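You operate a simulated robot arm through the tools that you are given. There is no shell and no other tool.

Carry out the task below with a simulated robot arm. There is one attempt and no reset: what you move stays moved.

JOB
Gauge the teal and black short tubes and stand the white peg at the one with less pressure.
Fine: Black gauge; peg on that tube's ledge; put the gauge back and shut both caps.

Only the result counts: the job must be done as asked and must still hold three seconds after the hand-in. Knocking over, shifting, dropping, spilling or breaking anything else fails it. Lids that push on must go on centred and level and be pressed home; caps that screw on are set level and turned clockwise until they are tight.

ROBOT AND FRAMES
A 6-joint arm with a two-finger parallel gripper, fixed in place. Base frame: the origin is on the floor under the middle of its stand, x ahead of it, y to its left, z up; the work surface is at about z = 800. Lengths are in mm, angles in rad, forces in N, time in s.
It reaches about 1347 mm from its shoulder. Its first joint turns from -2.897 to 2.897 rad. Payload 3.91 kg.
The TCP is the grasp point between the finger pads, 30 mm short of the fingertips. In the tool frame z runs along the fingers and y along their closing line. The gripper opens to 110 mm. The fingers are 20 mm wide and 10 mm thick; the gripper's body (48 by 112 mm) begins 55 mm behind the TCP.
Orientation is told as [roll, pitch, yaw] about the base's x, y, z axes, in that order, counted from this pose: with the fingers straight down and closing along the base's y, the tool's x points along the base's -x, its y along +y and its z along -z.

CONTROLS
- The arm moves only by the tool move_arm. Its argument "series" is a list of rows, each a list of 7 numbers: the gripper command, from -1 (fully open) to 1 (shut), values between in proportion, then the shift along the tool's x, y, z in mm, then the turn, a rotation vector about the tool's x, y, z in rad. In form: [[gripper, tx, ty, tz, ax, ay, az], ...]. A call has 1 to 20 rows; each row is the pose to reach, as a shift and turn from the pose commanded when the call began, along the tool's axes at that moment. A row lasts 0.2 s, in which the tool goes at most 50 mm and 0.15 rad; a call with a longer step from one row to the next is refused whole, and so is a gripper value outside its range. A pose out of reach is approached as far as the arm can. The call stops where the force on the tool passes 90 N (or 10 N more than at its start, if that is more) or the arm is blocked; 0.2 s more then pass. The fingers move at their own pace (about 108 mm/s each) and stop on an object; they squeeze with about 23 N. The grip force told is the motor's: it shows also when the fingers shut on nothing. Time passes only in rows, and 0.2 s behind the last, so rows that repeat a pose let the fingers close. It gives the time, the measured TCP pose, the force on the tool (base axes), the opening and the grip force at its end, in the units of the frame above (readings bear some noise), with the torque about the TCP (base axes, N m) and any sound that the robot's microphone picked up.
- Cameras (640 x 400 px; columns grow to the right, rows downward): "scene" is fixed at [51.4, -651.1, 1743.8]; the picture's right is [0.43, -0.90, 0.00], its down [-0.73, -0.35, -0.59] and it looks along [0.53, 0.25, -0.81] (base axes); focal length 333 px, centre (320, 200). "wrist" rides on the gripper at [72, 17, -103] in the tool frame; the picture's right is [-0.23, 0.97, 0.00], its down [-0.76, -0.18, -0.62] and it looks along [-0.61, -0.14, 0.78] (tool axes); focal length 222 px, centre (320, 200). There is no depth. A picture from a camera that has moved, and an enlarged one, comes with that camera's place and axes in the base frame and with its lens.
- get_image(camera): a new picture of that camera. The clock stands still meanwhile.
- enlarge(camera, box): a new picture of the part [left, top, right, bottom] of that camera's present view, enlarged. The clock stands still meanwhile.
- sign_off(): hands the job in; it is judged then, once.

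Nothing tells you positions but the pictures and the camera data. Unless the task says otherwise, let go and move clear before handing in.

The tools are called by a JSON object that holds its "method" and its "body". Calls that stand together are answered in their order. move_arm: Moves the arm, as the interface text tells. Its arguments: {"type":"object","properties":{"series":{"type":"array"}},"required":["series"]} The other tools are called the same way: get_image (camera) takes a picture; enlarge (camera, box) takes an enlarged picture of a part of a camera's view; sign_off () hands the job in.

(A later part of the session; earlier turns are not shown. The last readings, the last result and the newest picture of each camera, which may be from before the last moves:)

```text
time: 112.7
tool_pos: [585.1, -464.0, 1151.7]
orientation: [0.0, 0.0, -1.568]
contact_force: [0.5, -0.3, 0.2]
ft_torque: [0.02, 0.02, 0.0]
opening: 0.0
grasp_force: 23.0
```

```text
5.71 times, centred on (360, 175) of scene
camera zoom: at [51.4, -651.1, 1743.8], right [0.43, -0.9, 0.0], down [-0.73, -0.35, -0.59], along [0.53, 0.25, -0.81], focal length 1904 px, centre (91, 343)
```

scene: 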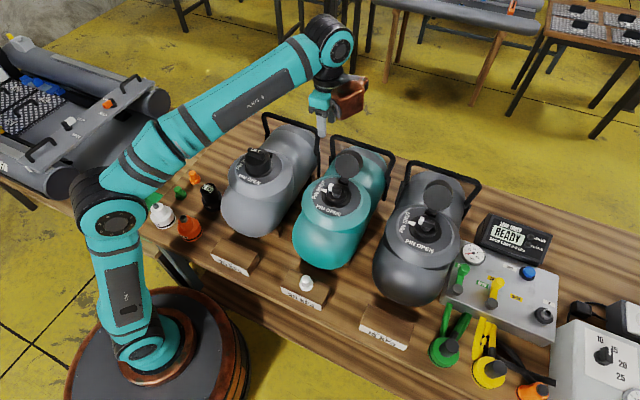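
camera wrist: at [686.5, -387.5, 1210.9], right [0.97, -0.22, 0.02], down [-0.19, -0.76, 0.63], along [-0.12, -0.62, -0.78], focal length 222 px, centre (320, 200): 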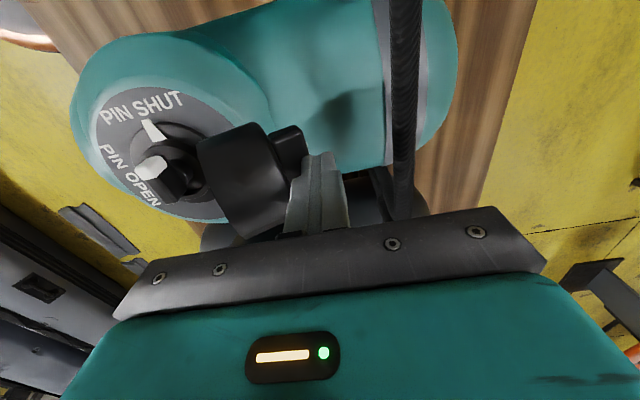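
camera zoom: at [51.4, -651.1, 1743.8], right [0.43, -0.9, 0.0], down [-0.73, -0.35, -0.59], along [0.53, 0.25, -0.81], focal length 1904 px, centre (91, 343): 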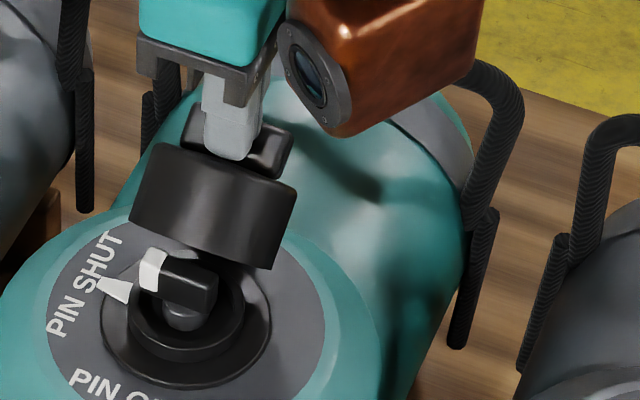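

It's about 130° closed-side now with no load. I'll continue over and begin moving down onto the cap's far top.

{"method": "move_arm", "body": {"series": [[1, 0, -7, 0, 0, 0, 0], [1, 0, -14, 1, 0, 0, 0], [1, 0, -21, 3, 0, 0, 0], [1, 0, -28, 5, 0, 0, 0], [1, 0, -35, 8, 0, 0, 0], [1, 0, -42, 12, 0, 0, 0]]}}

{"method": "enlarge", "body": {"camera": "scene", "box": [320, 140, 400, 210]}}

{"method": "enlarge", "body": {"camera": "wrist", "box": [180, 70, 400, 240]}}

```text
time: 114.1
tool_pos: [544.4, -461.4, 1141.3]
orientation: [0.002, -0.001, -1.569]
contact_force: [-0.3, 0.3, 1.5]
ft_torque: [0.05, 0.06, 0.05]
opening: 0.1
grasp_force: 23.8
```

```text
5.71 times, centred on (360, 175) of scene
camera zoom: at [51.4, -651.1, 1743.8], right [0.43, -0.9, 0.0], down [-0.73, -0.35, -0.59], along [0.53, 0.25, -0.81], focal length 1904 px, centre (91, 343)
```

zoom: 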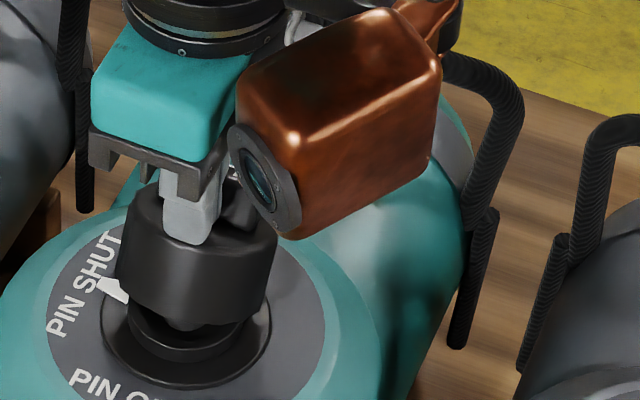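

```text
2.35 times, centred on (290, 155) of wrist
camera zoom: at [559.9, -389.2, 1244.3], right [0.97, -0.22, 0.0], down [-0.18, -0.76, 0.62], along [-0.14, -0.61, -0.78], focal length 523 px, centre (391, 306)
```

zoom: 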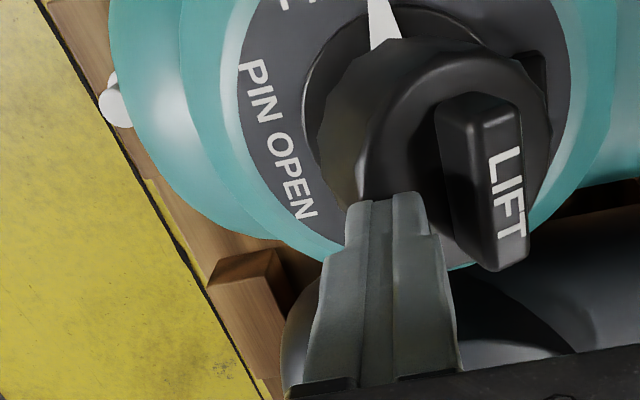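

Nearly closed. I'll move to the cap's far side in front of the handle and press down gently.

{"method": "move_arm", "body": {"series": [[1, 0, -7, 3, 0, 0, 0], [1, 0, -15, 7, 0, 0, 0], [1, 0, -16, 12, 0, 0, 0], [1, 0, -16, 17, 0, 0, 0], [1, 0, -16, 21, 0, 0, 0]]}}

{"method": "enlarge", "body": {"camera": "scene", "box": [320, 140, 400, 210]}}

{"method": "enlarge", "body": {"camera": "wrist", "box": [180, 70, 400, 240]}}

```text
time: 115.3
tool_pos: [528.2, -462.4, 1119.8]
orientation: [0.0, 0.001, -1.568]
contact_force: [0.1, 0.4, 0.6]
ft_torque: [0.01, -0.04, 0.0]
opening: 0.0
grasp_force: 22.8
```

```text
5.71 times, centred on (360, 175) of scene
camera zoom: at [51.4, -651.1, 1743.8], right [0.43, -0.9, 0.0], down [-0.73, -0.35, -0.59], along [0.53, 0.25, -0.81], focal length 1904 px, centre (91, 343)
```

zoom: 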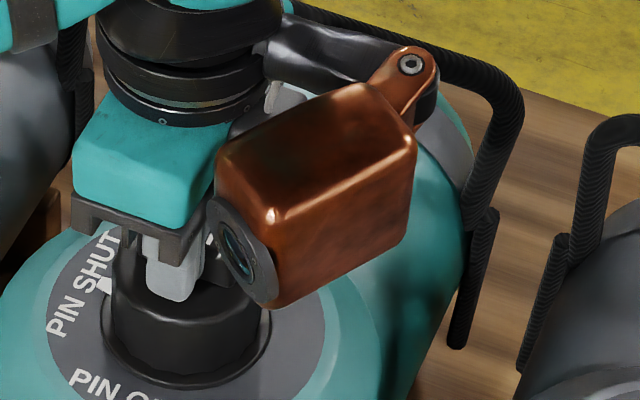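

```text
2.35 times, centred on (290, 155) of wrist
camera zoom: at [544.1, -389.3, 1223.1], right [0.97, -0.22, 0.0], down [-0.18, -0.76, 0.62], along [-0.14, -0.61, -0.78], focal length 523 px, centre (391, 306)
```

zoom: 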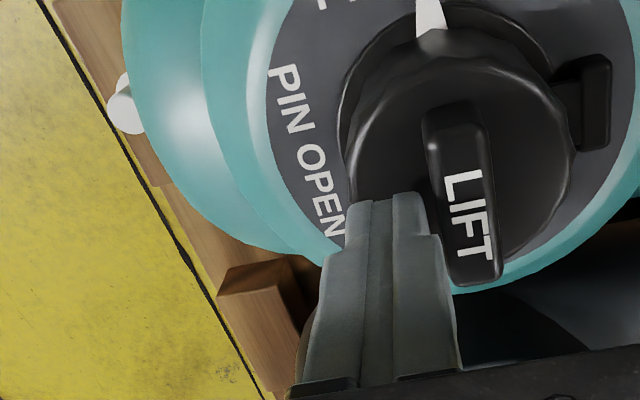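

The cap is nearly shut. I'll continue down until I feel it seat.

{"method": "move_arm", "body": {"series": [[1, 0, 0, 3, 0, 0, 0], [1, 0, 0, 6, 0, 0, 0], [1, 0, 0, 9, 0, 0, 0], [1, 0, 0, 12, 0, 0, 0]]}}

{"method": "enlarge", "body": {"camera": "wrist", "box": [180, 70, 400, 240]}}

```text
time: 116.3
tool_pos: [527.7, -462.2, 1109.4]
orientation: [0.004, -0.004, -1.569]
contact_force: [11.1, -10.3, 32.7]
ft_torque: [-0.17, -0.37, -0.07]
opening: 0.1
grasp_force: 23.3
```

```text
2.35 times, centred on (290, 155) of wrist
camera zoom: at [543.3, -389.2, 1213.3], right [0.97, -0.22, 0.0], down [-0.18, -0.76, 0.62], along [-0.14, -0.61, -0.78], focal length 523 px, centre (391, 306)
```

zoom: 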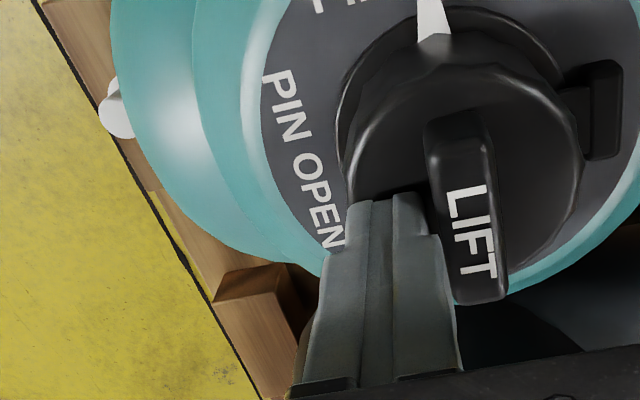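

I have contact at 33 N. I'll press further to snap it home and listen.

{"method": "move_arm", "body": {"series": [[1, 0, 0, 1, 0, 0, 0], [1, 0, 0, 2, 0, 0, 0], [1, 0, 0, 2.5, 0, 0, 0], [1, 0, 0, 2.5, 0, 0, 0]]}}

{"method": "enlarge", "body": {"camera": "wrist", "box": [180, 70, 400, 240]}}

```text
time: 117.5
tool_pos: [527.6, -463.2, 1110.8]
orientation: [0.006, -0.007, -1.569]
contact_force: [7.9, -10.1, 26.4]
ft_torque: [-0.02, -0.26, -0.12]
opening: 0.0
grasp_force: 23.3
stopped in row 4: the force on the tool passed its limit at 90 N (the readings are from after the stop); the commanded pose is now the measured one
```

```text
2.35 times, centred on (290, 155) of wrist
camera zoom: at [542.7, -388.5, 1213.3], right [0.97, -0.23, 0.01], down [-0.18, -0.76, 0.63], along [-0.14, -0.61, -0.78], focal length 523 px, centre (391, 306)
```

zoom: 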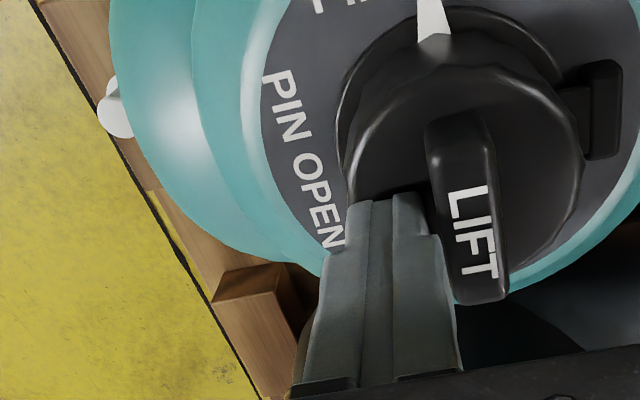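

It's solid at 90 N. I'll rise clear and compare the teal cap with the already-shut grey one.

{"method": "move_arm", "body": {"series": [[1, 0, 0, -20, 0.006, 0.007, 0], [1, 0, 0, -60, 0.006, 0.007, 0], [1, 40, 0, -85, 0.006, 0.007, 0], [1, 85, 0, -100, 0.006, 0.007, 0], [1, 130, 0, -100, 0.006, 0.007, 0]]}}

{"method": "enlarge", "body": {"camera": "scene", "box": [300, 140, 380, 220]}}

{"method": "enlarge", "body": {"camera": "scene", "box": [220, 120, 300, 200]}}

{"method": "get_image", "body": {"camera": "wrist"}}

```text
time: 118.7
tool_pos: [525.9, -331.2, 1208.6]
orientation: [-0.004, 0.003, -1.57]
contact_force: [0.7, -0.9, 0.1]
ft_torque: [0.04, 0.04, -0.02]
opening: 0.0
grasp_force: 23.3
```

```text
5.00 times, centred on (340, 180) of scene
camera zoom: at [51.4, -651.1, 1743.8], right [0.43, -0.9, 0.0], down [-0.73, -0.35, -0.59], along [0.53, 0.25, -0.81], focal length 1666 px, centre (220, 300)
```

zoom: 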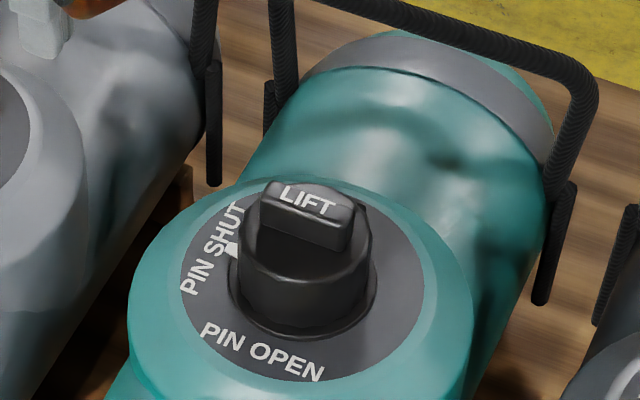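

```text
5.00 times, centred on (260, 160) of scene
camera zoom: at [51.4, -651.1, 1743.8], right [0.43, -0.9, 0.0], down [-0.73, -0.35, -0.59], along [0.53, 0.25, -0.81], focal length 1666 px, centre (620, 400)
```

zoom: 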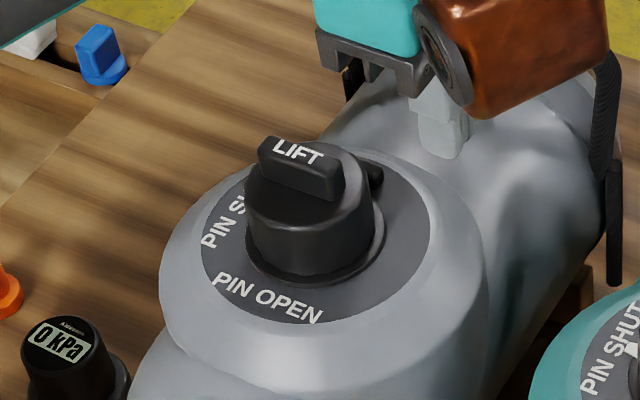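

```text
taken
camera wrist: at [542.5, -260.2, 1311.1], right [0.97, -0.23, 0.0], down [-0.17, -0.76, 0.62], along [-0.14, -0.6, -0.78], focal length 222 px, centre (320, 200)
```

wrist: 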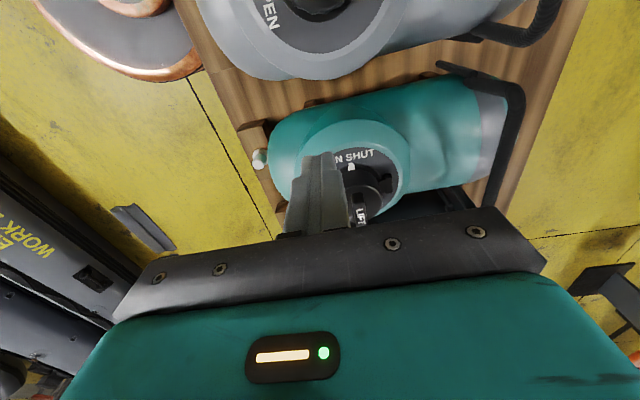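

The teal cap looks shut. I'll enlarge both caps to compare how each is seated.

{"method": "enlarge", "body": {"camera": "scene", "box": [325, 175, 360, 212]}}

{"method": "enlarge", "body": {"camera": "scene", "box": [240, 142, 275, 179]}}

```text
10.81 times, centred on (342, 194) of scene
camera zoom: at [51.4, -651.1, 1743.8], right [0.43, -0.9, 0.0], down [-0.73, -0.35, -0.59], along [0.53, 0.25, -0.81], focal length 3603 px, centre (77, 270)
```

zoom: 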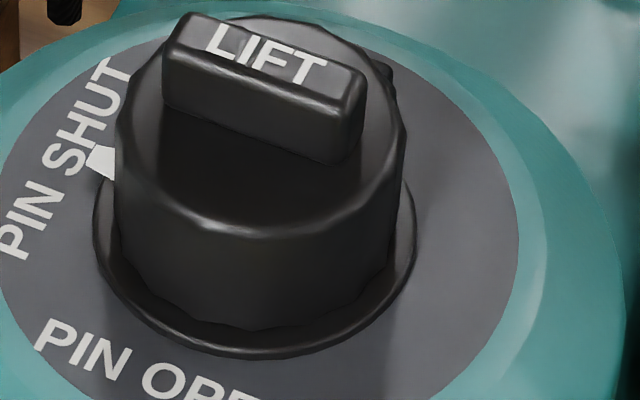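

```text
10.81 times, centred on (258, 160) of scene
camera zoom: at [51.4, -651.1, 1743.8], right [0.43, -0.9, 0.0], down [-0.73, -0.35, -0.59], along [0.53, 0.25, -0.81], focal length 3603 px, centre (996, 627)
```

zoom: 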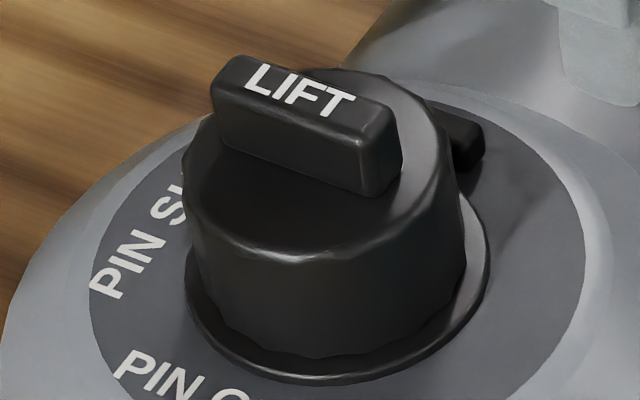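

Both caps show the same small gap at the flange, so teal is shut. The black cap's back is beyond reach with the tool vertical, so I'll tilt the tool and come at it from the teal side. First I'll rotate back to yaw 0 at a safe height.

{"method": "move_arm", "body": {"series": [[1, -6, 7, -6, 0, 0, -0.143], [1, -12, 14, -12, 0, 0, -0.286], [1, -19, 21, -18, 0, 0, -0.428], [1, -25, 27, -24, 0, 0, -0.571], [1, -31, 34, -30, 0, 0, -0.714], [1, -38, 41, -36, 0, 0, -0.857], [1, -44, 48, -42, 0, 0, -0.999], [1, -50, 54, -48, 0, 0, -1.142], [1, -56, 61, -54, 0, 0, -1.285], [1, -62, 68, -60, 0, 0, -1.428], [1, -69, 74, -60, 0, 0, -1.57]]}}

{"method": "get_image", "body": {"camera": "scene"}}

{"method": "get_image", "body": {"camera": "wrist"}}

```text
time: 121.0
tool_pos: [603.9, -401.8, 1268.1]
orientation: [0.003, 0.001, 0.004]
contact_force: [-0.7, 0.6, 0.8]
ft_torque: [0.02, -0.01, -0.01]
opening: 0.0
grasp_force: 23.3
```

```text
taken
```

scene: 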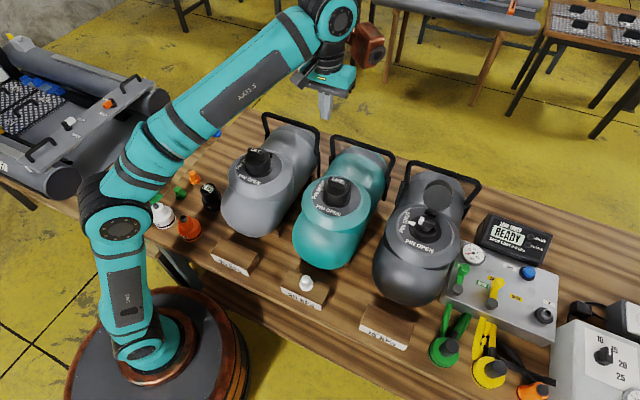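

```text
taken
camera wrist: at [528.5, -384.7, 1371.6], right [0.22, 0.97, 0.0], down [0.76, -0.18, 0.62], along [0.61, -0.14, -0.78], focal length 222 px, centre (320, 200)
```

wrist: 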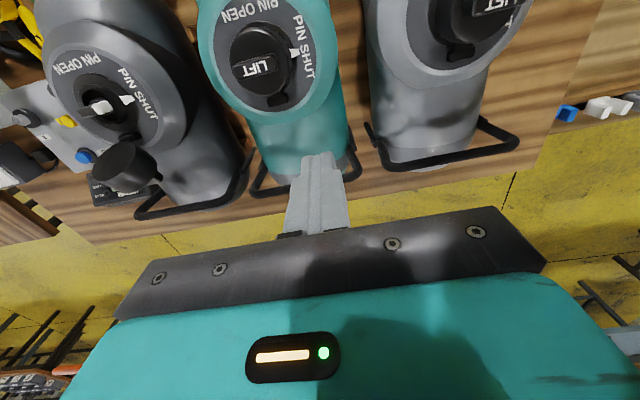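

I'm at yaw 0, clear above. I'll look closely at the black cap to confirm it sits at the same angle teal's did.

{"method": "enlarge", "body": {"camera": "scene", "box": [400, 160, 480, 230]}}

{"method": "enlarge", "body": {"camera": "wrist", "box": [40, 60, 260, 230]}}

```text
5.71 times, centred on (440, 195) of scene
camera zoom: at [51.4, -651.1, 1743.8], right [0.43, -0.9, 0.0], down [-0.73, -0.35, -0.59], along [0.53, 0.25, -0.81], focal length 1904 px, centre (-366, 229)
```

zoom: 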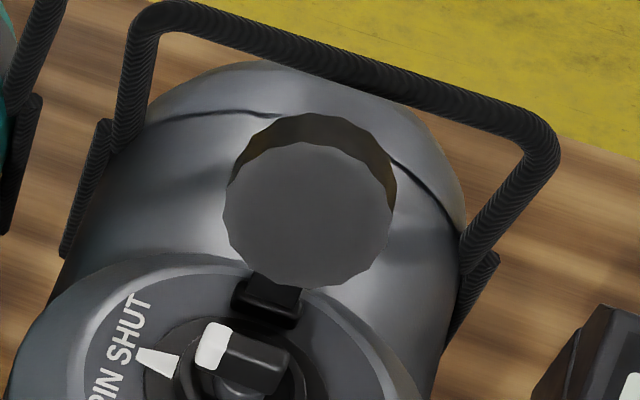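

```text
2.35 times, centred on (150, 145) of wrist
camera zoom: at [528.5, -384.7, 1371.6], right [0.22, 0.97, 0.0], down [0.76, -0.18, 0.62], along [0.61, -0.14, -0.78], focal length 523 px, centre (720, 329)
```

zoom: 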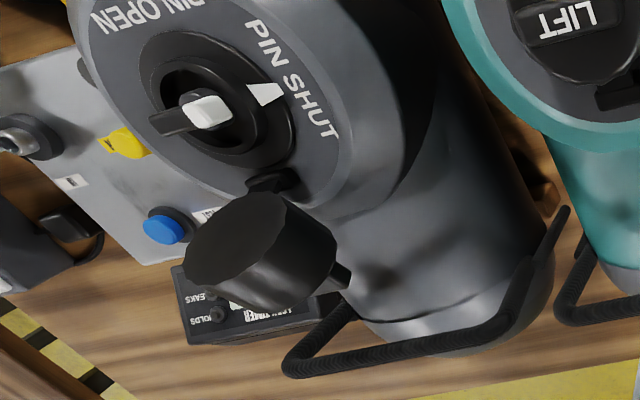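

The black cap matches teal's geometry. Now I'll tilt the tool about 57° here so the fingers point toward −y.

{"method": "move_arm", "body": {"series": [[1, 0, 0, 0, 0.14, 0, 0], [1, 0, 0, 0, 0.28, 0, 0], [1, 0, 0, 0, 0.42, 0, 0], [1, 0, 0, 0, 0.56, 0, 0], [1, 0, 0, 0, 0.7, 0, 0], [1, 0, 0, 0, 0.84, 0, 0], [1, 0, 0, 0, 1.0, 0, 0]]}}

{"method": "get_image", "body": {"camera": "scene"}}

{"method": "get_image", "body": {"camera": "wrist"}}

```text
refused: row 7 steps farther than a row can; nothing moved
```

```text
taken
```

scene: 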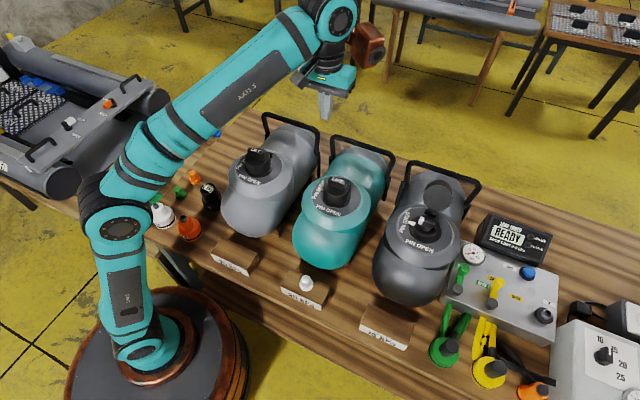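

```text
taken
camera wrist: at [528.5, -384.7, 1371.6], right [0.22, 0.97, 0.0], down [0.76, -0.18, 0.62], along [0.61, -0.14, -0.78], focal length 222 px, centre (320, 200)
```

wrist: 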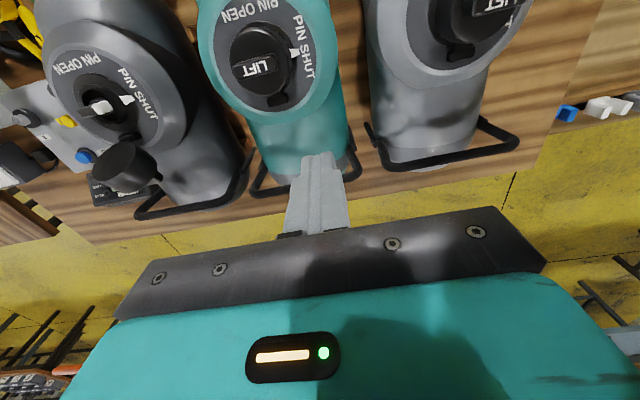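

The last step was slightly too large, so nothing moved. I'll repeat with even steps.

{"method": "move_arm", "body": {"series": [[1, 0, 0, 0, 0.125, 0, 0], [1, 0, 0, 0, 0.25, 0, 0], [1, 0, 0, 0, 0.375, 0, 0], [1, 0, 0, 0, 0.5, 0, 0], [1, 0, 0, 0, 0.625, 0, 0], [1, 0, 0, 0, 0.75, 0, 0], [1, 0, 0, 0, 0.875, 0, 0], [1, 0, 0, 0, 1.0, 0, 0]]}}

{"method": "get_image", "body": {"camera": "scene"}}

{"method": "get_image", "body": {"camera": "wrist"}}

```text
time: 122.8
tool_pos: [600.3, -401.3, 1267.7]
orientation: [-0.999, 0.001, 0.001]
contact_force: [-0.1, -0.4, 0.3]
ft_torque: [-0.02, 0.0, 0.0]
opening: 0.0
grasp_force: 22.9
```

```text
taken
```

scene: 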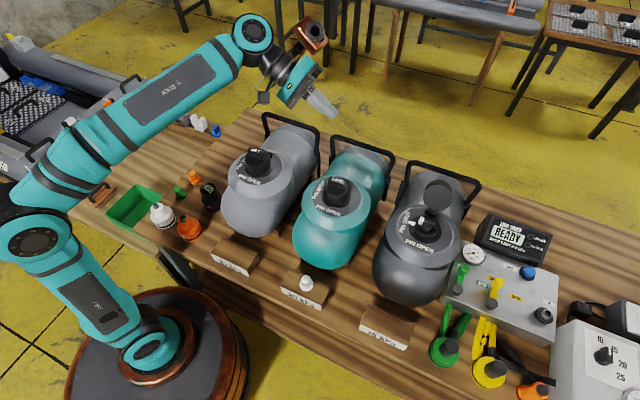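

```text
taken
camera wrist: at [528.3, -304.7, 1309.8], right [0.22, 0.53, -0.82], down [0.76, 0.43, 0.48], along [0.61, -0.73, -0.31], focal length 222 px, centre (320, 200)
```

wrist: 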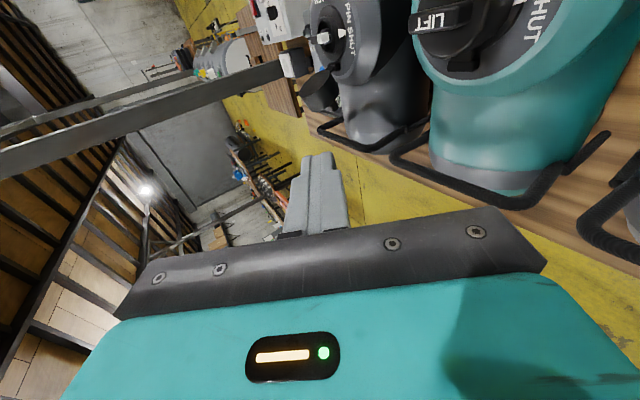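

The tilt works and the fingers now point toward −y and down. I'll translate toward the black tube, staying high.

{"method": "move_arm", "body": {"series": [[1, -14, -10, 37, 0, 0, 0], [1, -28, -20, 74, 0, 0, 0], [1, -42, -30.5, 110.5, 0, 0, 0], [1, -56, -41, 147, 0, 0, 0], [1, -70, -51, 184, 0, 0, 0], [1, -84, -61, 221, 0, 0, 0], [1, -84, -61, 221, 0, 0, 0]]}}

{"method": "get_image", "body": {"camera": "wrist"}}

{"method": "enlarge", "body": {"camera": "scene", "box": [340, 90, 500, 230]}}

```text
time: 124.5
tool_pos: [685.6, -619.5, 1197.6]
orientation: [-0.997, 0.003, 0.002]
contact_force: [0.2, -0.4, -1.5]
ft_torque: [-0.01, 0.02, -0.02]
opening: 0.3
grasp_force: 22.7
```

```text
taken
camera wrist: at [612.5, -523.8, 1240.1], right [0.22, 0.53, -0.82], down [0.76, 0.43, 0.49], along [0.61, -0.73, -0.31], focal length 222 px, centre (320, 200)
```

wrist: 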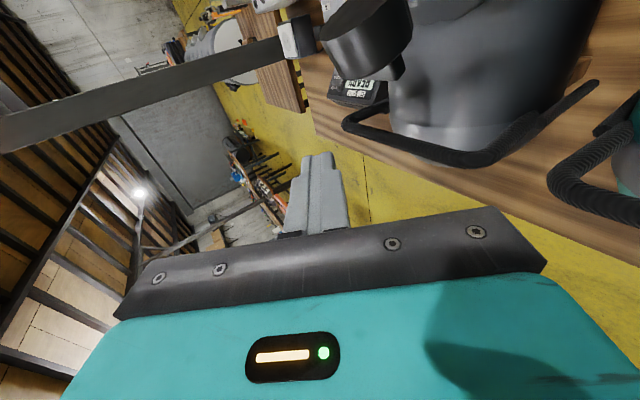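

```text
2.86 times, centred on (420, 160) of scene
camera zoom: at [51.4, -651.1, 1743.8], right [0.43, -0.9, 0.0], down [-0.73, -0.35, -0.59], along [0.53, 0.25, -0.81], focal length 952 px, centre (34, 314)
```

zoom: 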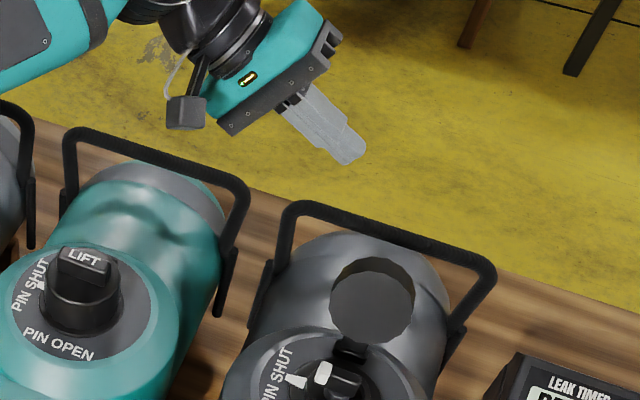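

Fingers are above and beside the black cap. I'll advance over the spot behind it, still above the bar.

{"method": "move_arm", "body": {"series": [[1, 0, -1, 31, 0, 0, 0], [1, 0, -2, 62, 0, 0, 0], [1, 0, -2.9, 92.6, 0, 0, 0], [1, 0, -2.9, 92.6, 0, 0, 0]]}}

{"method": "get_image", "body": {"camera": "wrist"}}

{"method": "enlarge", "body": {"camera": "scene", "box": [400, 130, 500, 230]}}

```text
time: 125.5
tool_pos: [687.6, -699.7, 1149.9]
orientation: [-0.997, 0.003, 0.001]
contact_force: [-0.1, 0.4, 0.9]
ft_torque: [0.0, -0.01, 0.0]
opening: 0.2
grasp_force: 22.6
```

```text
taken
camera wrist: at [612.9, -603.3, 1192.0], right [0.22, 0.53, -0.82], down [0.76, 0.43, 0.49], along [0.61, -0.73, -0.31], focal length 222 px, centre (320, 200)
```

wrist: 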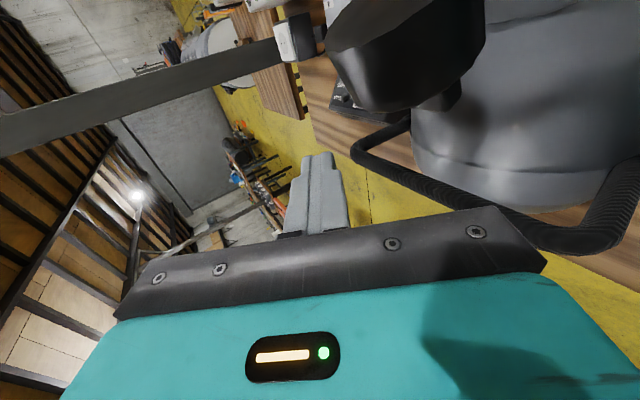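

```text
4.00 times, centred on (450, 180) of scene
camera zoom: at [51.4, -651.1, 1743.8], right [0.43, -0.9, 0.0], down [-0.73, -0.35, -0.59], along [0.53, 0.25, -0.81], focal length 1333 px, centre (-200, 280)
```

zoom: 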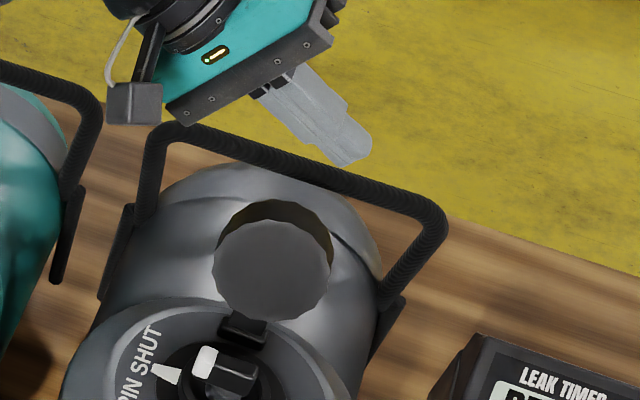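

I'll lower behind the cap to about z≈1113, with the rod crossing the cap's upper back edge.

{"method": "move_arm", "body": {"series": [[1, 1, 10.5, 6.7, 0, 0, 0], [1, 2, 21, 13.4, 0, 0, 0], [1, 3, 31, 20, 0, 0, 0], [1, 3, 31, 20, 0, 0, 0]]}}

{"method": "get_image", "body": {"camera": "wrist"}}

{"method": "enlarge", "body": {"camera": "scene", "box": [400, 130, 500, 230]}}

```text
time: 126.5
tool_pos: [683.8, -698.3, 1114.5]
orientation: [-0.997, 0.003, 0.002]
contact_force: [0.1, 0.4, -0.1]
ft_torque: [-0.01, -0.01, 0.0]
opening: 0.2
grasp_force: 23.1
```

```text
taken
camera wrist: at [609.5, -603.0, 1155.9], right [0.22, 0.53, -0.82], down [0.76, 0.43, 0.49], along [0.61, -0.73, -0.31], focal length 222 px, centre (320, 200)
```

wrist: 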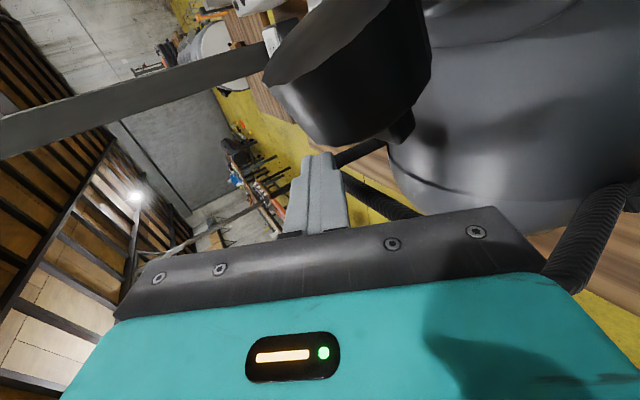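

```text
4.00 times, centred on (450, 180) of scene
camera zoom: at [51.4, -651.1, 1743.8], right [0.43, -0.9, 0.0], down [-0.73, -0.35, -0.59], along [0.53, 0.25, -0.81], focal length 1333 px, centre (-200, 280)
```

zoom: 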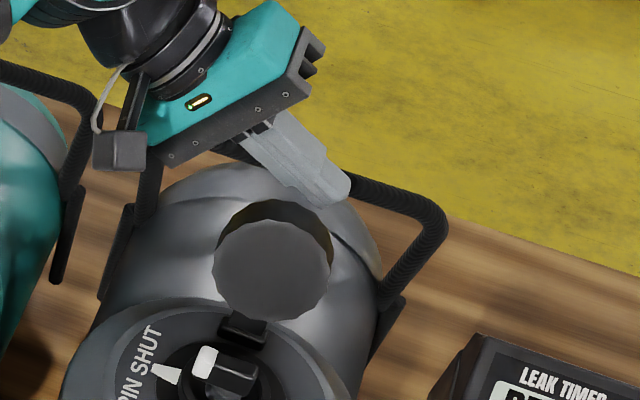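

The rod is behind the cap, free of contact. Now I'll sweep slowly toward −x.

{"method": "move_arm", "body": {"series": [[1, 8, 0, 0, 0, 0, 0], [1, 14, 0, 0, 0, 0, 0], [1, 20, 0, 0, 0, 0, 0], [1, 26, 0, 0, 0, 0, 0], [1, 31, 0, 0, 0, 0, 0]]}}

{"method": "get_image", "body": {"camera": "wrist"}}

{"method": "enlarge", "body": {"camera": "scene", "box": [400, 130, 500, 230]}}

```text
time: 127.7
tool_pos: [654.6, -698.7, 1117.6]
orientation: [-1.004, -0.003, 0.007]
contact_force: [53.7, -31.0, 51.2]
ft_torque: [-1.78, -0.86, 1.37]
opening: 0.2
grasp_force: 22.5
```

```text
taken
camera wrist: at [580.6, -602.1, 1158.9], right [0.23, 0.52, -0.82], down [0.76, 0.44, 0.49], along [0.61, -0.73, -0.3], focal length 222 px, centre (320, 200)
```

wrist: 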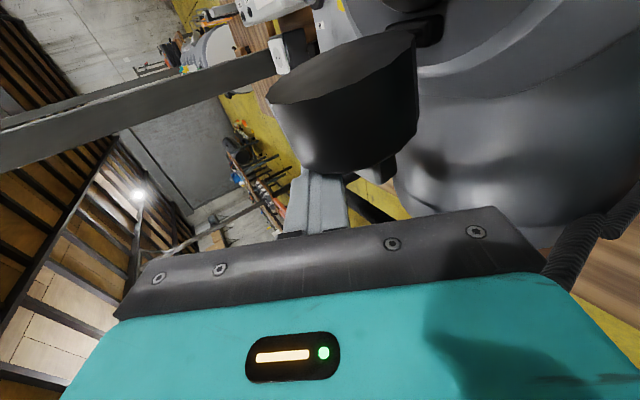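

```text
4.00 times, centred on (450, 180) of scene
camera zoom: at [51.4, -651.1, 1743.8], right [0.43, -0.9, 0.0], down [-0.73, -0.35, -0.59], along [0.53, 0.25, -0.81], focal length 1333 px, centre (-200, 280)
```

zoom: 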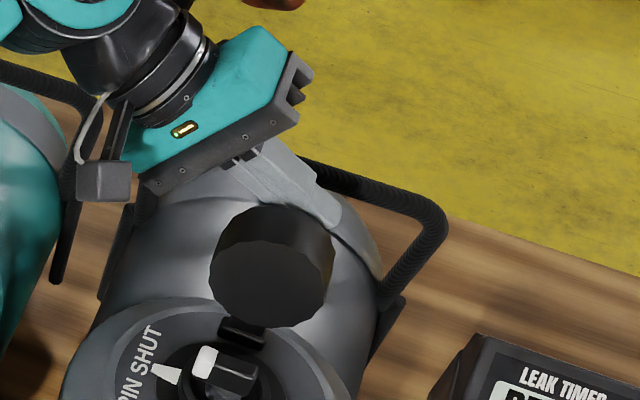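

The tip jammed against the LIFT handle, since the rod's tip sits lower than its middle. I'll back off slightly and raise about 12 mm before continuing.

{"method": "move_arm", "body": {"series": [[1, -4, 0, 0, 0, 0, 0], [1, -5, -5, -3.2, 0, 0, 0], [1, -5, -10.5, -6.7, 0, 0, 0], [1, -5, -10.5, -6.7, 0, 0, 0]]}}

{"method": "get_image", "body": {"camera": "wrist"}}

{"method": "enlarge", "body": {"camera": "scene", "box": [410, 150, 480, 220]}}

```text
time: 128.7
tool_pos: [657.9, -698.5, 1124.1]
orientation: [-0.995, 0.005, 0.003]
contact_force: [0.2, 0.2, 0.3]
ft_torque: [0.01, -0.01, 0.01]
opening: 0.0
grasp_force: 22.6
```

```text
taken
camera wrist: at [584.3, -602.6, 1167.6], right [0.22, 0.53, -0.82], down [0.76, 0.43, 0.49], along [0.61, -0.73, -0.31], focal length 222 px, centre (320, 200)
```

wrist: 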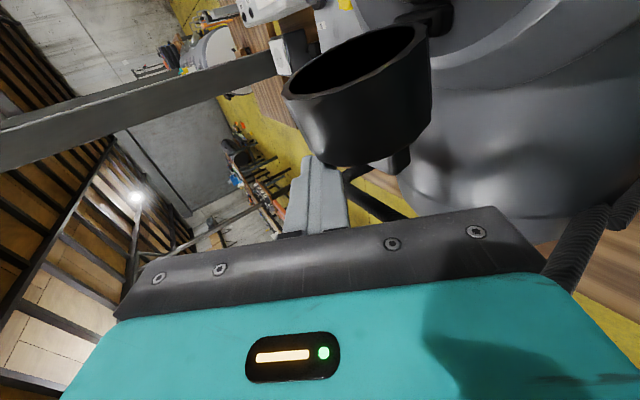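

```text
5.71 times, centred on (445, 185) of scene
camera zoom: at [51.4, -651.1, 1743.8], right [0.43, -0.9, 0.0], down [-0.73, -0.35, -0.59], along [0.53, 0.25, -0.81], focal length 1904 px, centre (-394, 286)
```

zoom: 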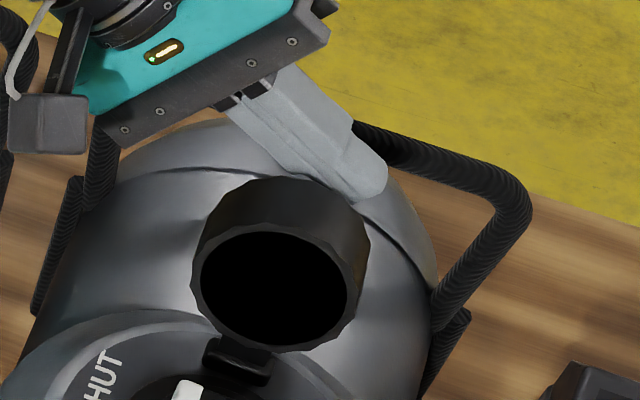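

The cap now looks hollow where it looked flat before, so I'll inspect it closely.

{"method": "enlarge", "body": {"camera": "wrist", "box": [260, 0, 460, 200]}}

{"method": "enlarge", "body": {"camera": "scene", "box": [415, 175, 465, 215]}}

{"method": "get_image", "body": {"camera": "scene"}}

```text
2.00 times, centred on (360, 100) of wrist
camera zoom: at [584.3, -602.6, 1167.6], right [0.22, 0.53, -0.82], down [0.76, 0.43, 0.49], along [0.61, -0.73, -0.31], focal length 444 px, centre (240, 400)
```

zoom: 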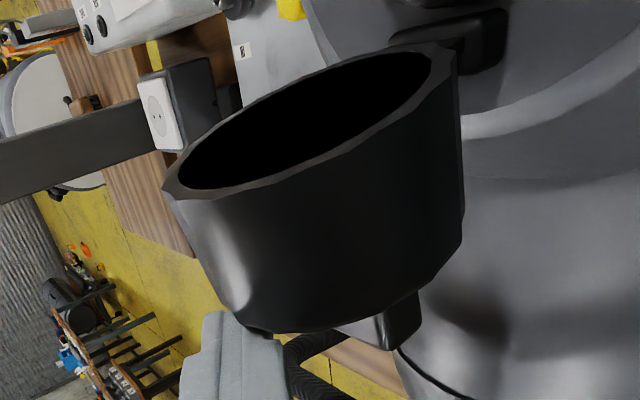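

```text
10.00 times, centred on (440, 195) of scene
camera zoom: at [51.4, -651.1, 1743.8], right [0.43, -0.9, 0.0], down [-0.73, -0.35, -0.59], along [0.53, 0.25, -0.81], focal length 3332 px, centre (-880, 250)
```

zoom: 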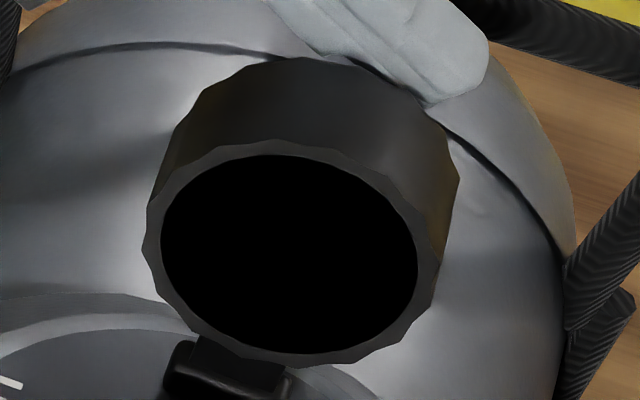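

```text
taken
```

scene: 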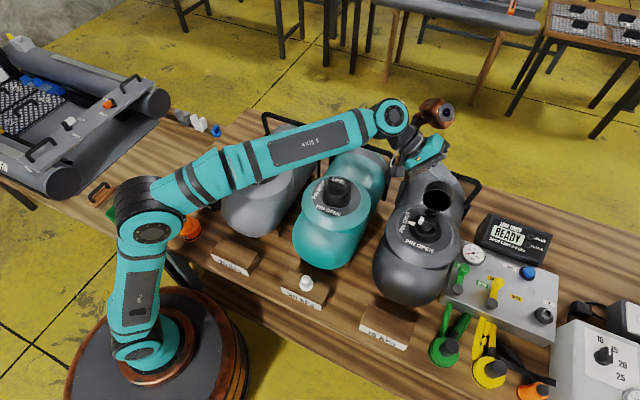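

It looks like a render effect: the cup opening is intact and nothing has come off. I'll continue the sweep with the higher path.

{"method": "move_arm", "body": {"series": [[1, 5, 0, 0, 0, 0, 0], [1, 10, -1.7, -1.1, 0, 0, 0], [1, 15, -3.4, -2.2, 0, 0, 0], [1, 20, -5.9, -3.8, 0, 0, 0]]}}

{"method": "get_image", "body": {"camera": "wrist"}}

{"method": "enlarge", "body": {"camera": "scene", "box": [410, 150, 480, 220]}}

```text
time: 129.7
tool_pos: [637.5, -699.5, 1133.5]
orientation: [-0.996, 0.003, 0.001]
contact_force: [0.2, 0.5, 0.6]
ft_torque: [0.02, 0.01, -0.02]
opening: 0.1
grasp_force: 23.3
```

```text
taken
camera wrist: at [563.6, -602.5, 1175.4], right [0.22, 0.53, -0.82], down [0.76, 0.43, 0.49], along [0.61, -0.73, -0.31], focal length 222 px, centre (320, 200)
```

wrist: 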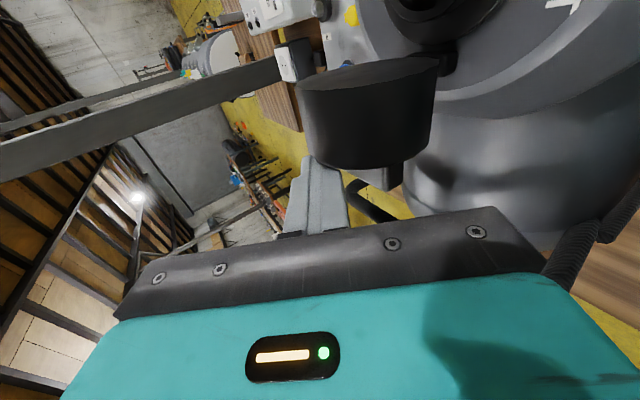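

```text
5.71 times, centred on (445, 185) of scene
camera zoom: at [51.4, -651.1, 1743.8], right [0.43, -0.9, 0.0], down [-0.73, -0.35, -0.59], along [0.53, 0.25, -0.81], focal length 1904 px, centre (-394, 286)
```

zoom: 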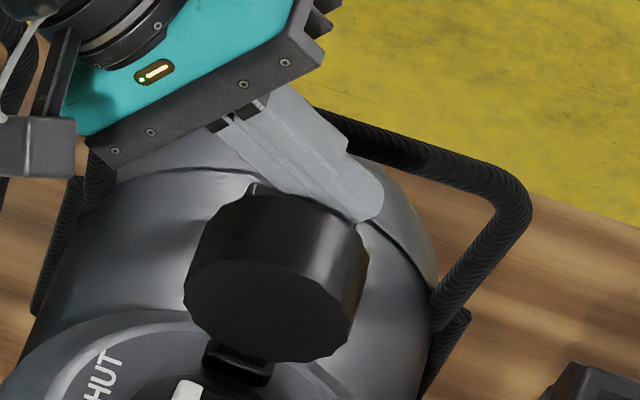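

It's moving freely, and the flat face is back, so that was only rendering. I'll follow the arc up and over.

{"method": "move_arm", "body": {"series": [[1, 6, -5, -3.2, 0, 0, 0], [1, 12, -9.3, -5.9, 0, 0, 0], [1, 18, -13.5, -8.6, 0, 0, 0], [1, 25, -16.8, -10.8, 0, 0, 0], [1, 33, -17.7, -11.3, 0, 0, 0]]}}

{"method": "get_image", "body": {"camera": "wrist"}}

{"method": "enlarge", "body": {"camera": "scene", "box": [410, 150, 480, 220]}}

```text
time: 130.8
tool_pos: [604.4, -699.1, 1153.9]
orientation: [-0.997, 0.003, 0.0]
contact_force: [0.3, -0.7, -0.1]
ft_torque: [-0.01, 0.04, 0.0]
opening: 0.0
grasp_force: 23.1
```

```text
taken
camera wrist: at [530.9, -603.0, 1195.8], right [0.22, 0.53, -0.82], down [0.76, 0.43, 0.49], along [0.61, -0.73, -0.31], focal length 222 px, centre (320, 200)
```

wrist: 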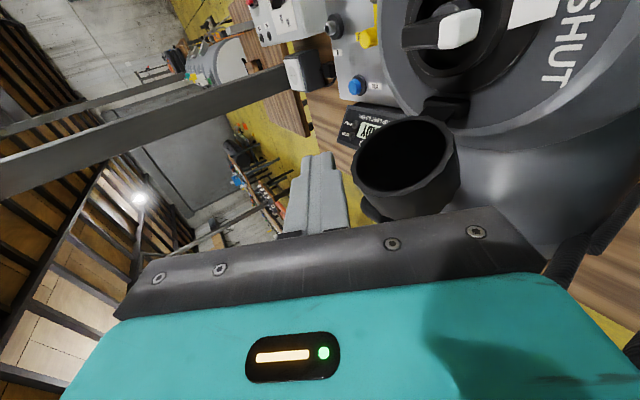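

```text
5.71 times, centred on (445, 185) of scene
camera zoom: at [51.4, -651.1, 1743.8], right [0.43, -0.9, 0.0], down [-0.73, -0.35, -0.59], along [0.53, 0.25, -0.81], focal length 1904 px, centre (-394, 286)
```

zoom: 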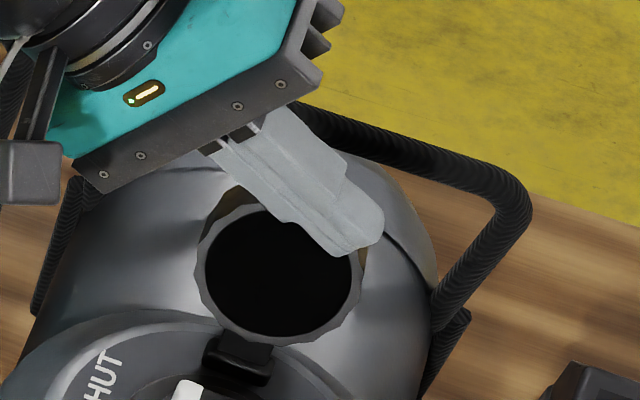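

The rod passed over the top and the cap fell back open, so I was too high. I'll go back over and behind it, shift 10 mm toward +y so the tip clears the handle's far end, and use a lower path.

{"method": "move_arm", "body": {"series": [[1, 0, -8.4, -5.4, 0, 0, 0], [1, -40, -5.7, -9.6, 0, 0, 0], [1, -81, -3, -13.8, 0, 0, 0], [1, -81, 18, -0.3, 0, 0, 0], [1, -81, 41, 14.4, 0, 0, 0], [1, -81, 41, 14.4, 0, 0, 0]]}}

{"method": "get_image", "body": {"camera": "wrist"}}

{"method": "enlarge", "body": {"camera": "scene", "box": [410, 150, 480, 220]}}

```text
time: 132.2
tool_pos: [686.2, -690.2, 1111.1]
orientation: [-0.996, 0.003, 0.001]
contact_force: [0.4, 0.3, -1.0]
ft_torque: [-0.01, -0.01, 0.01]
opening: 0.0
grasp_force: 22.5
```

```text
taken
camera wrist: at [612.2, -593.6, 1153.7], right [0.22, 0.53, -0.82], down [0.76, 0.43, 0.49], along [0.61, -0.73, -0.31], focal length 222 px, centre (320, 200)
```

wrist: 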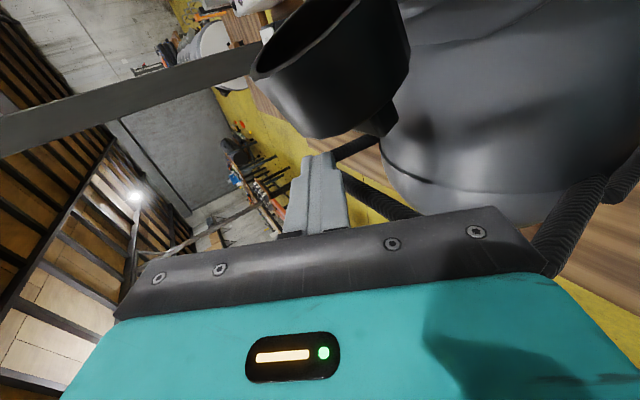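

```text
5.71 times, centred on (445, 185) of scene
camera zoom: at [51.4, -651.1, 1743.8], right [0.43, -0.9, 0.0], down [-0.73, -0.35, -0.59], along [0.53, 0.25, -0.81], focal length 1904 px, centre (-394, 286)
```

zoom: 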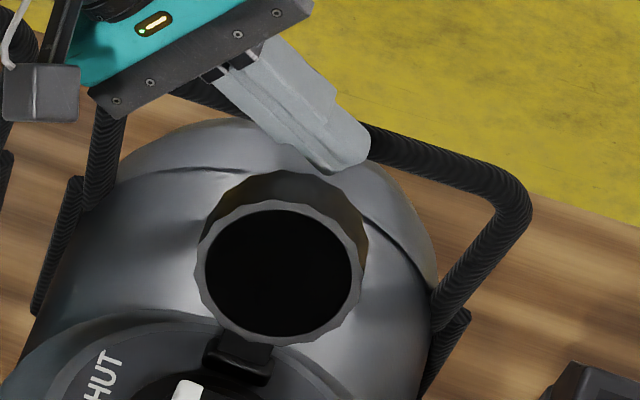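

Back behind the cap at the better height. I'll sweep again, lower this time.

{"method": "move_arm", "body": {"series": [[1, 12, 0, 0, 0, 0, 0], [1, 23, 0, 0, 0, 0, 0], [1, 30, -0.8, -0.5, 0, 0, 0], [1, 36, -2.5, -1.6, 0, 0, 0]]}}

{"method": "enlarge", "body": {"camera": "scene", "box": [410, 150, 480, 220]}}

{"method": "get_image", "body": {"camera": "wrist"}}

```text
time: 133.4
tool_pos: [647.6, -687.8, 1123.3]
orientation: [-1.009, -0.007, 0.005]
contact_force: [15.4, 2.7, 20.3]
ft_torque: [-0.32, -0.17, 0.33]
opening: 0.2
grasp_force: 23.4
stopped in row 4: the force on the tool passed its limit at 94 N (the readings are from after the stop); the commanded pose is now the measured one
```

```text
5.71 times, centred on (445, 185) of scene
camera zoom: at [51.4, -651.1, 1743.8], right [0.43, -0.9, 0.0], down [-0.73, -0.35, -0.59], along [0.53, 0.25, -0.81], focal length 1904 px, centre (-394, 286)
```

zoom: 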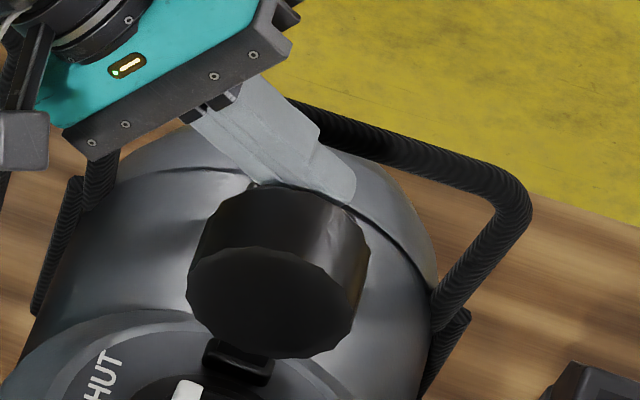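

```text
taken
camera wrist: at [572.7, -591.3, 1164.4], right [0.23, 0.52, -0.82], down [0.76, 0.44, 0.49], along [0.61, -0.73, -0.29], focal length 222 px, centre (320, 200)
```

wrist: 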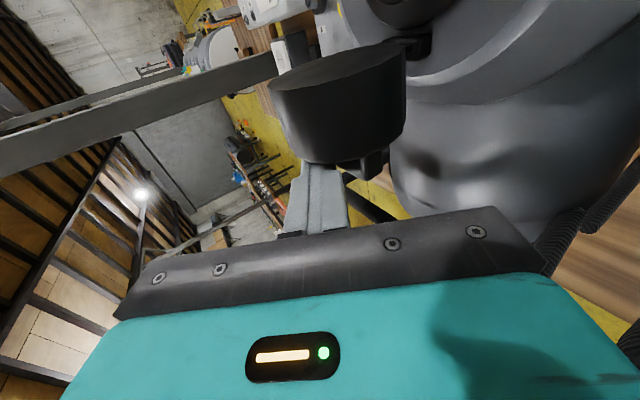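

It jammed on the handle again, so the window above the handle is too narrow for the inclined rod. I'll push on the handle's end face instead: back off, then lower behind it to z≈1067.

{"method": "move_arm", "body": {"series": [[1, -15, 0, 0, -0.009, 0.008, -0.003], [1, -32, 0, 0, -0.009, 0.008, -0.003], [1, -32, -5.9, 9.3, -0.009, 0.008, -0.003], [1, -32, -5.9, 9.3, -0.009, 0.008, -0.003]]}}

{"method": "get_image", "body": {"camera": "wrist"}}

{"method": "enlarge", "body": {"camera": "scene", "box": [410, 150, 480, 220]}}

```text
time: 134.4
tool_pos: [680.5, -700.2, 1121.6]
orientation: [-0.994, 0.003, 0.001]
contact_force: [-0.3, -0.2, 0.5]
ft_torque: [0.03, 0.0, -0.03]
opening: 0.1
grasp_force: 23.1
```

```text
taken
camera wrist: at [606.9, -603.5, 1163.0], right [0.22, 0.53, -0.82], down [0.76, 0.43, 0.49], along [0.61, -0.73, -0.31], focal length 222 px, centre (320, 200)
```

wrist: 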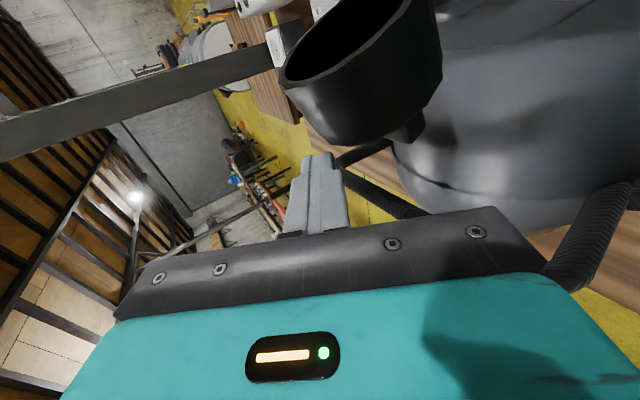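

```text
5.71 times, centred on (445, 185) of scene
camera zoom: at [51.4, -651.1, 1743.8], right [0.43, -0.9, 0.0], down [-0.73, -0.35, -0.59], along [0.53, 0.25, -0.81], focal length 1904 px, centre (-394, 286)
```

zoom: 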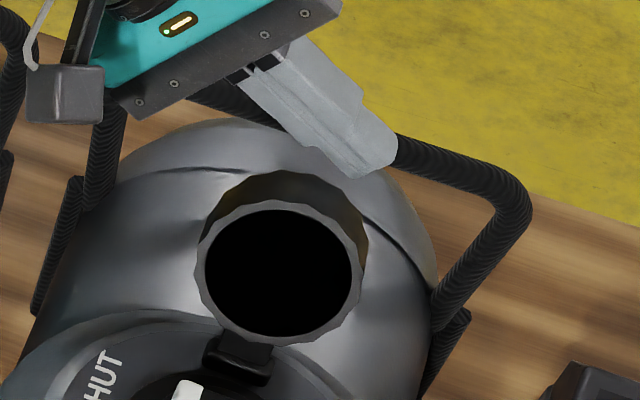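

The cap is back at rest. I'll lower the rod behind the handle's end face in small steps.

{"method": "move_arm", "body": {"series": [[1, 0, 12.6, 8.1, 0, 0, 0], [1, 0, 25.2, 16.2, 0, 0, 0], [1, 0, 37, 23.8, 0, 0, 0], [1, 0, 45, 28.9, 0, 0, 0], [1, 0, 45, 28.9, 0, 0, 0]]}}

{"method": "get_image", "body": {"camera": "wrist"}}

{"method": "enlarge", "body": {"camera": "scene", "box": [410, 150, 480, 220]}}

```text
time: 135.4
tool_pos: [680.9, -699.3, 1084.7]
orientation: [-1.012, -0.008, 0.005]
contact_force: [9.0, -8.3, 18.0]
ft_torque: [0.04, 0.08, 0.01]
opening: 0.0
grasp_force: 23.1
stopped in row 4: the force on the tool passed its limit at 104 N (the readings are from after the stop); the commanded pose is now the measured one
```

```text
taken
camera wrist: at [606.0, -602.8, 1125.1], right [0.23, 0.52, -0.82], down [0.76, 0.44, 0.49], along [0.61, -0.73, -0.29], focal length 222 px, centre (320, 200)
```

wrist: 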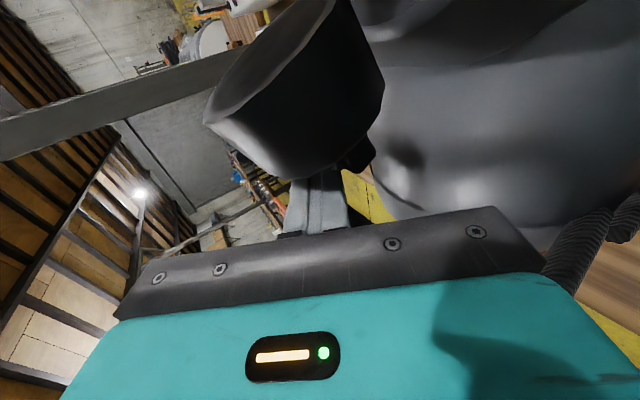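

```text
5.71 times, centred on (445, 185) of scene
camera zoom: at [51.4, -651.1, 1743.8], right [0.43, -0.9, 0.0], down [-0.73, -0.35, -0.59], along [0.53, 0.25, -0.81], focal length 1904 px, centre (-394, 286)
```

zoom: 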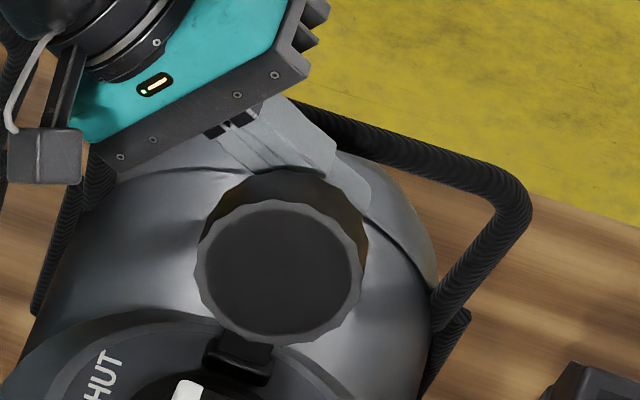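

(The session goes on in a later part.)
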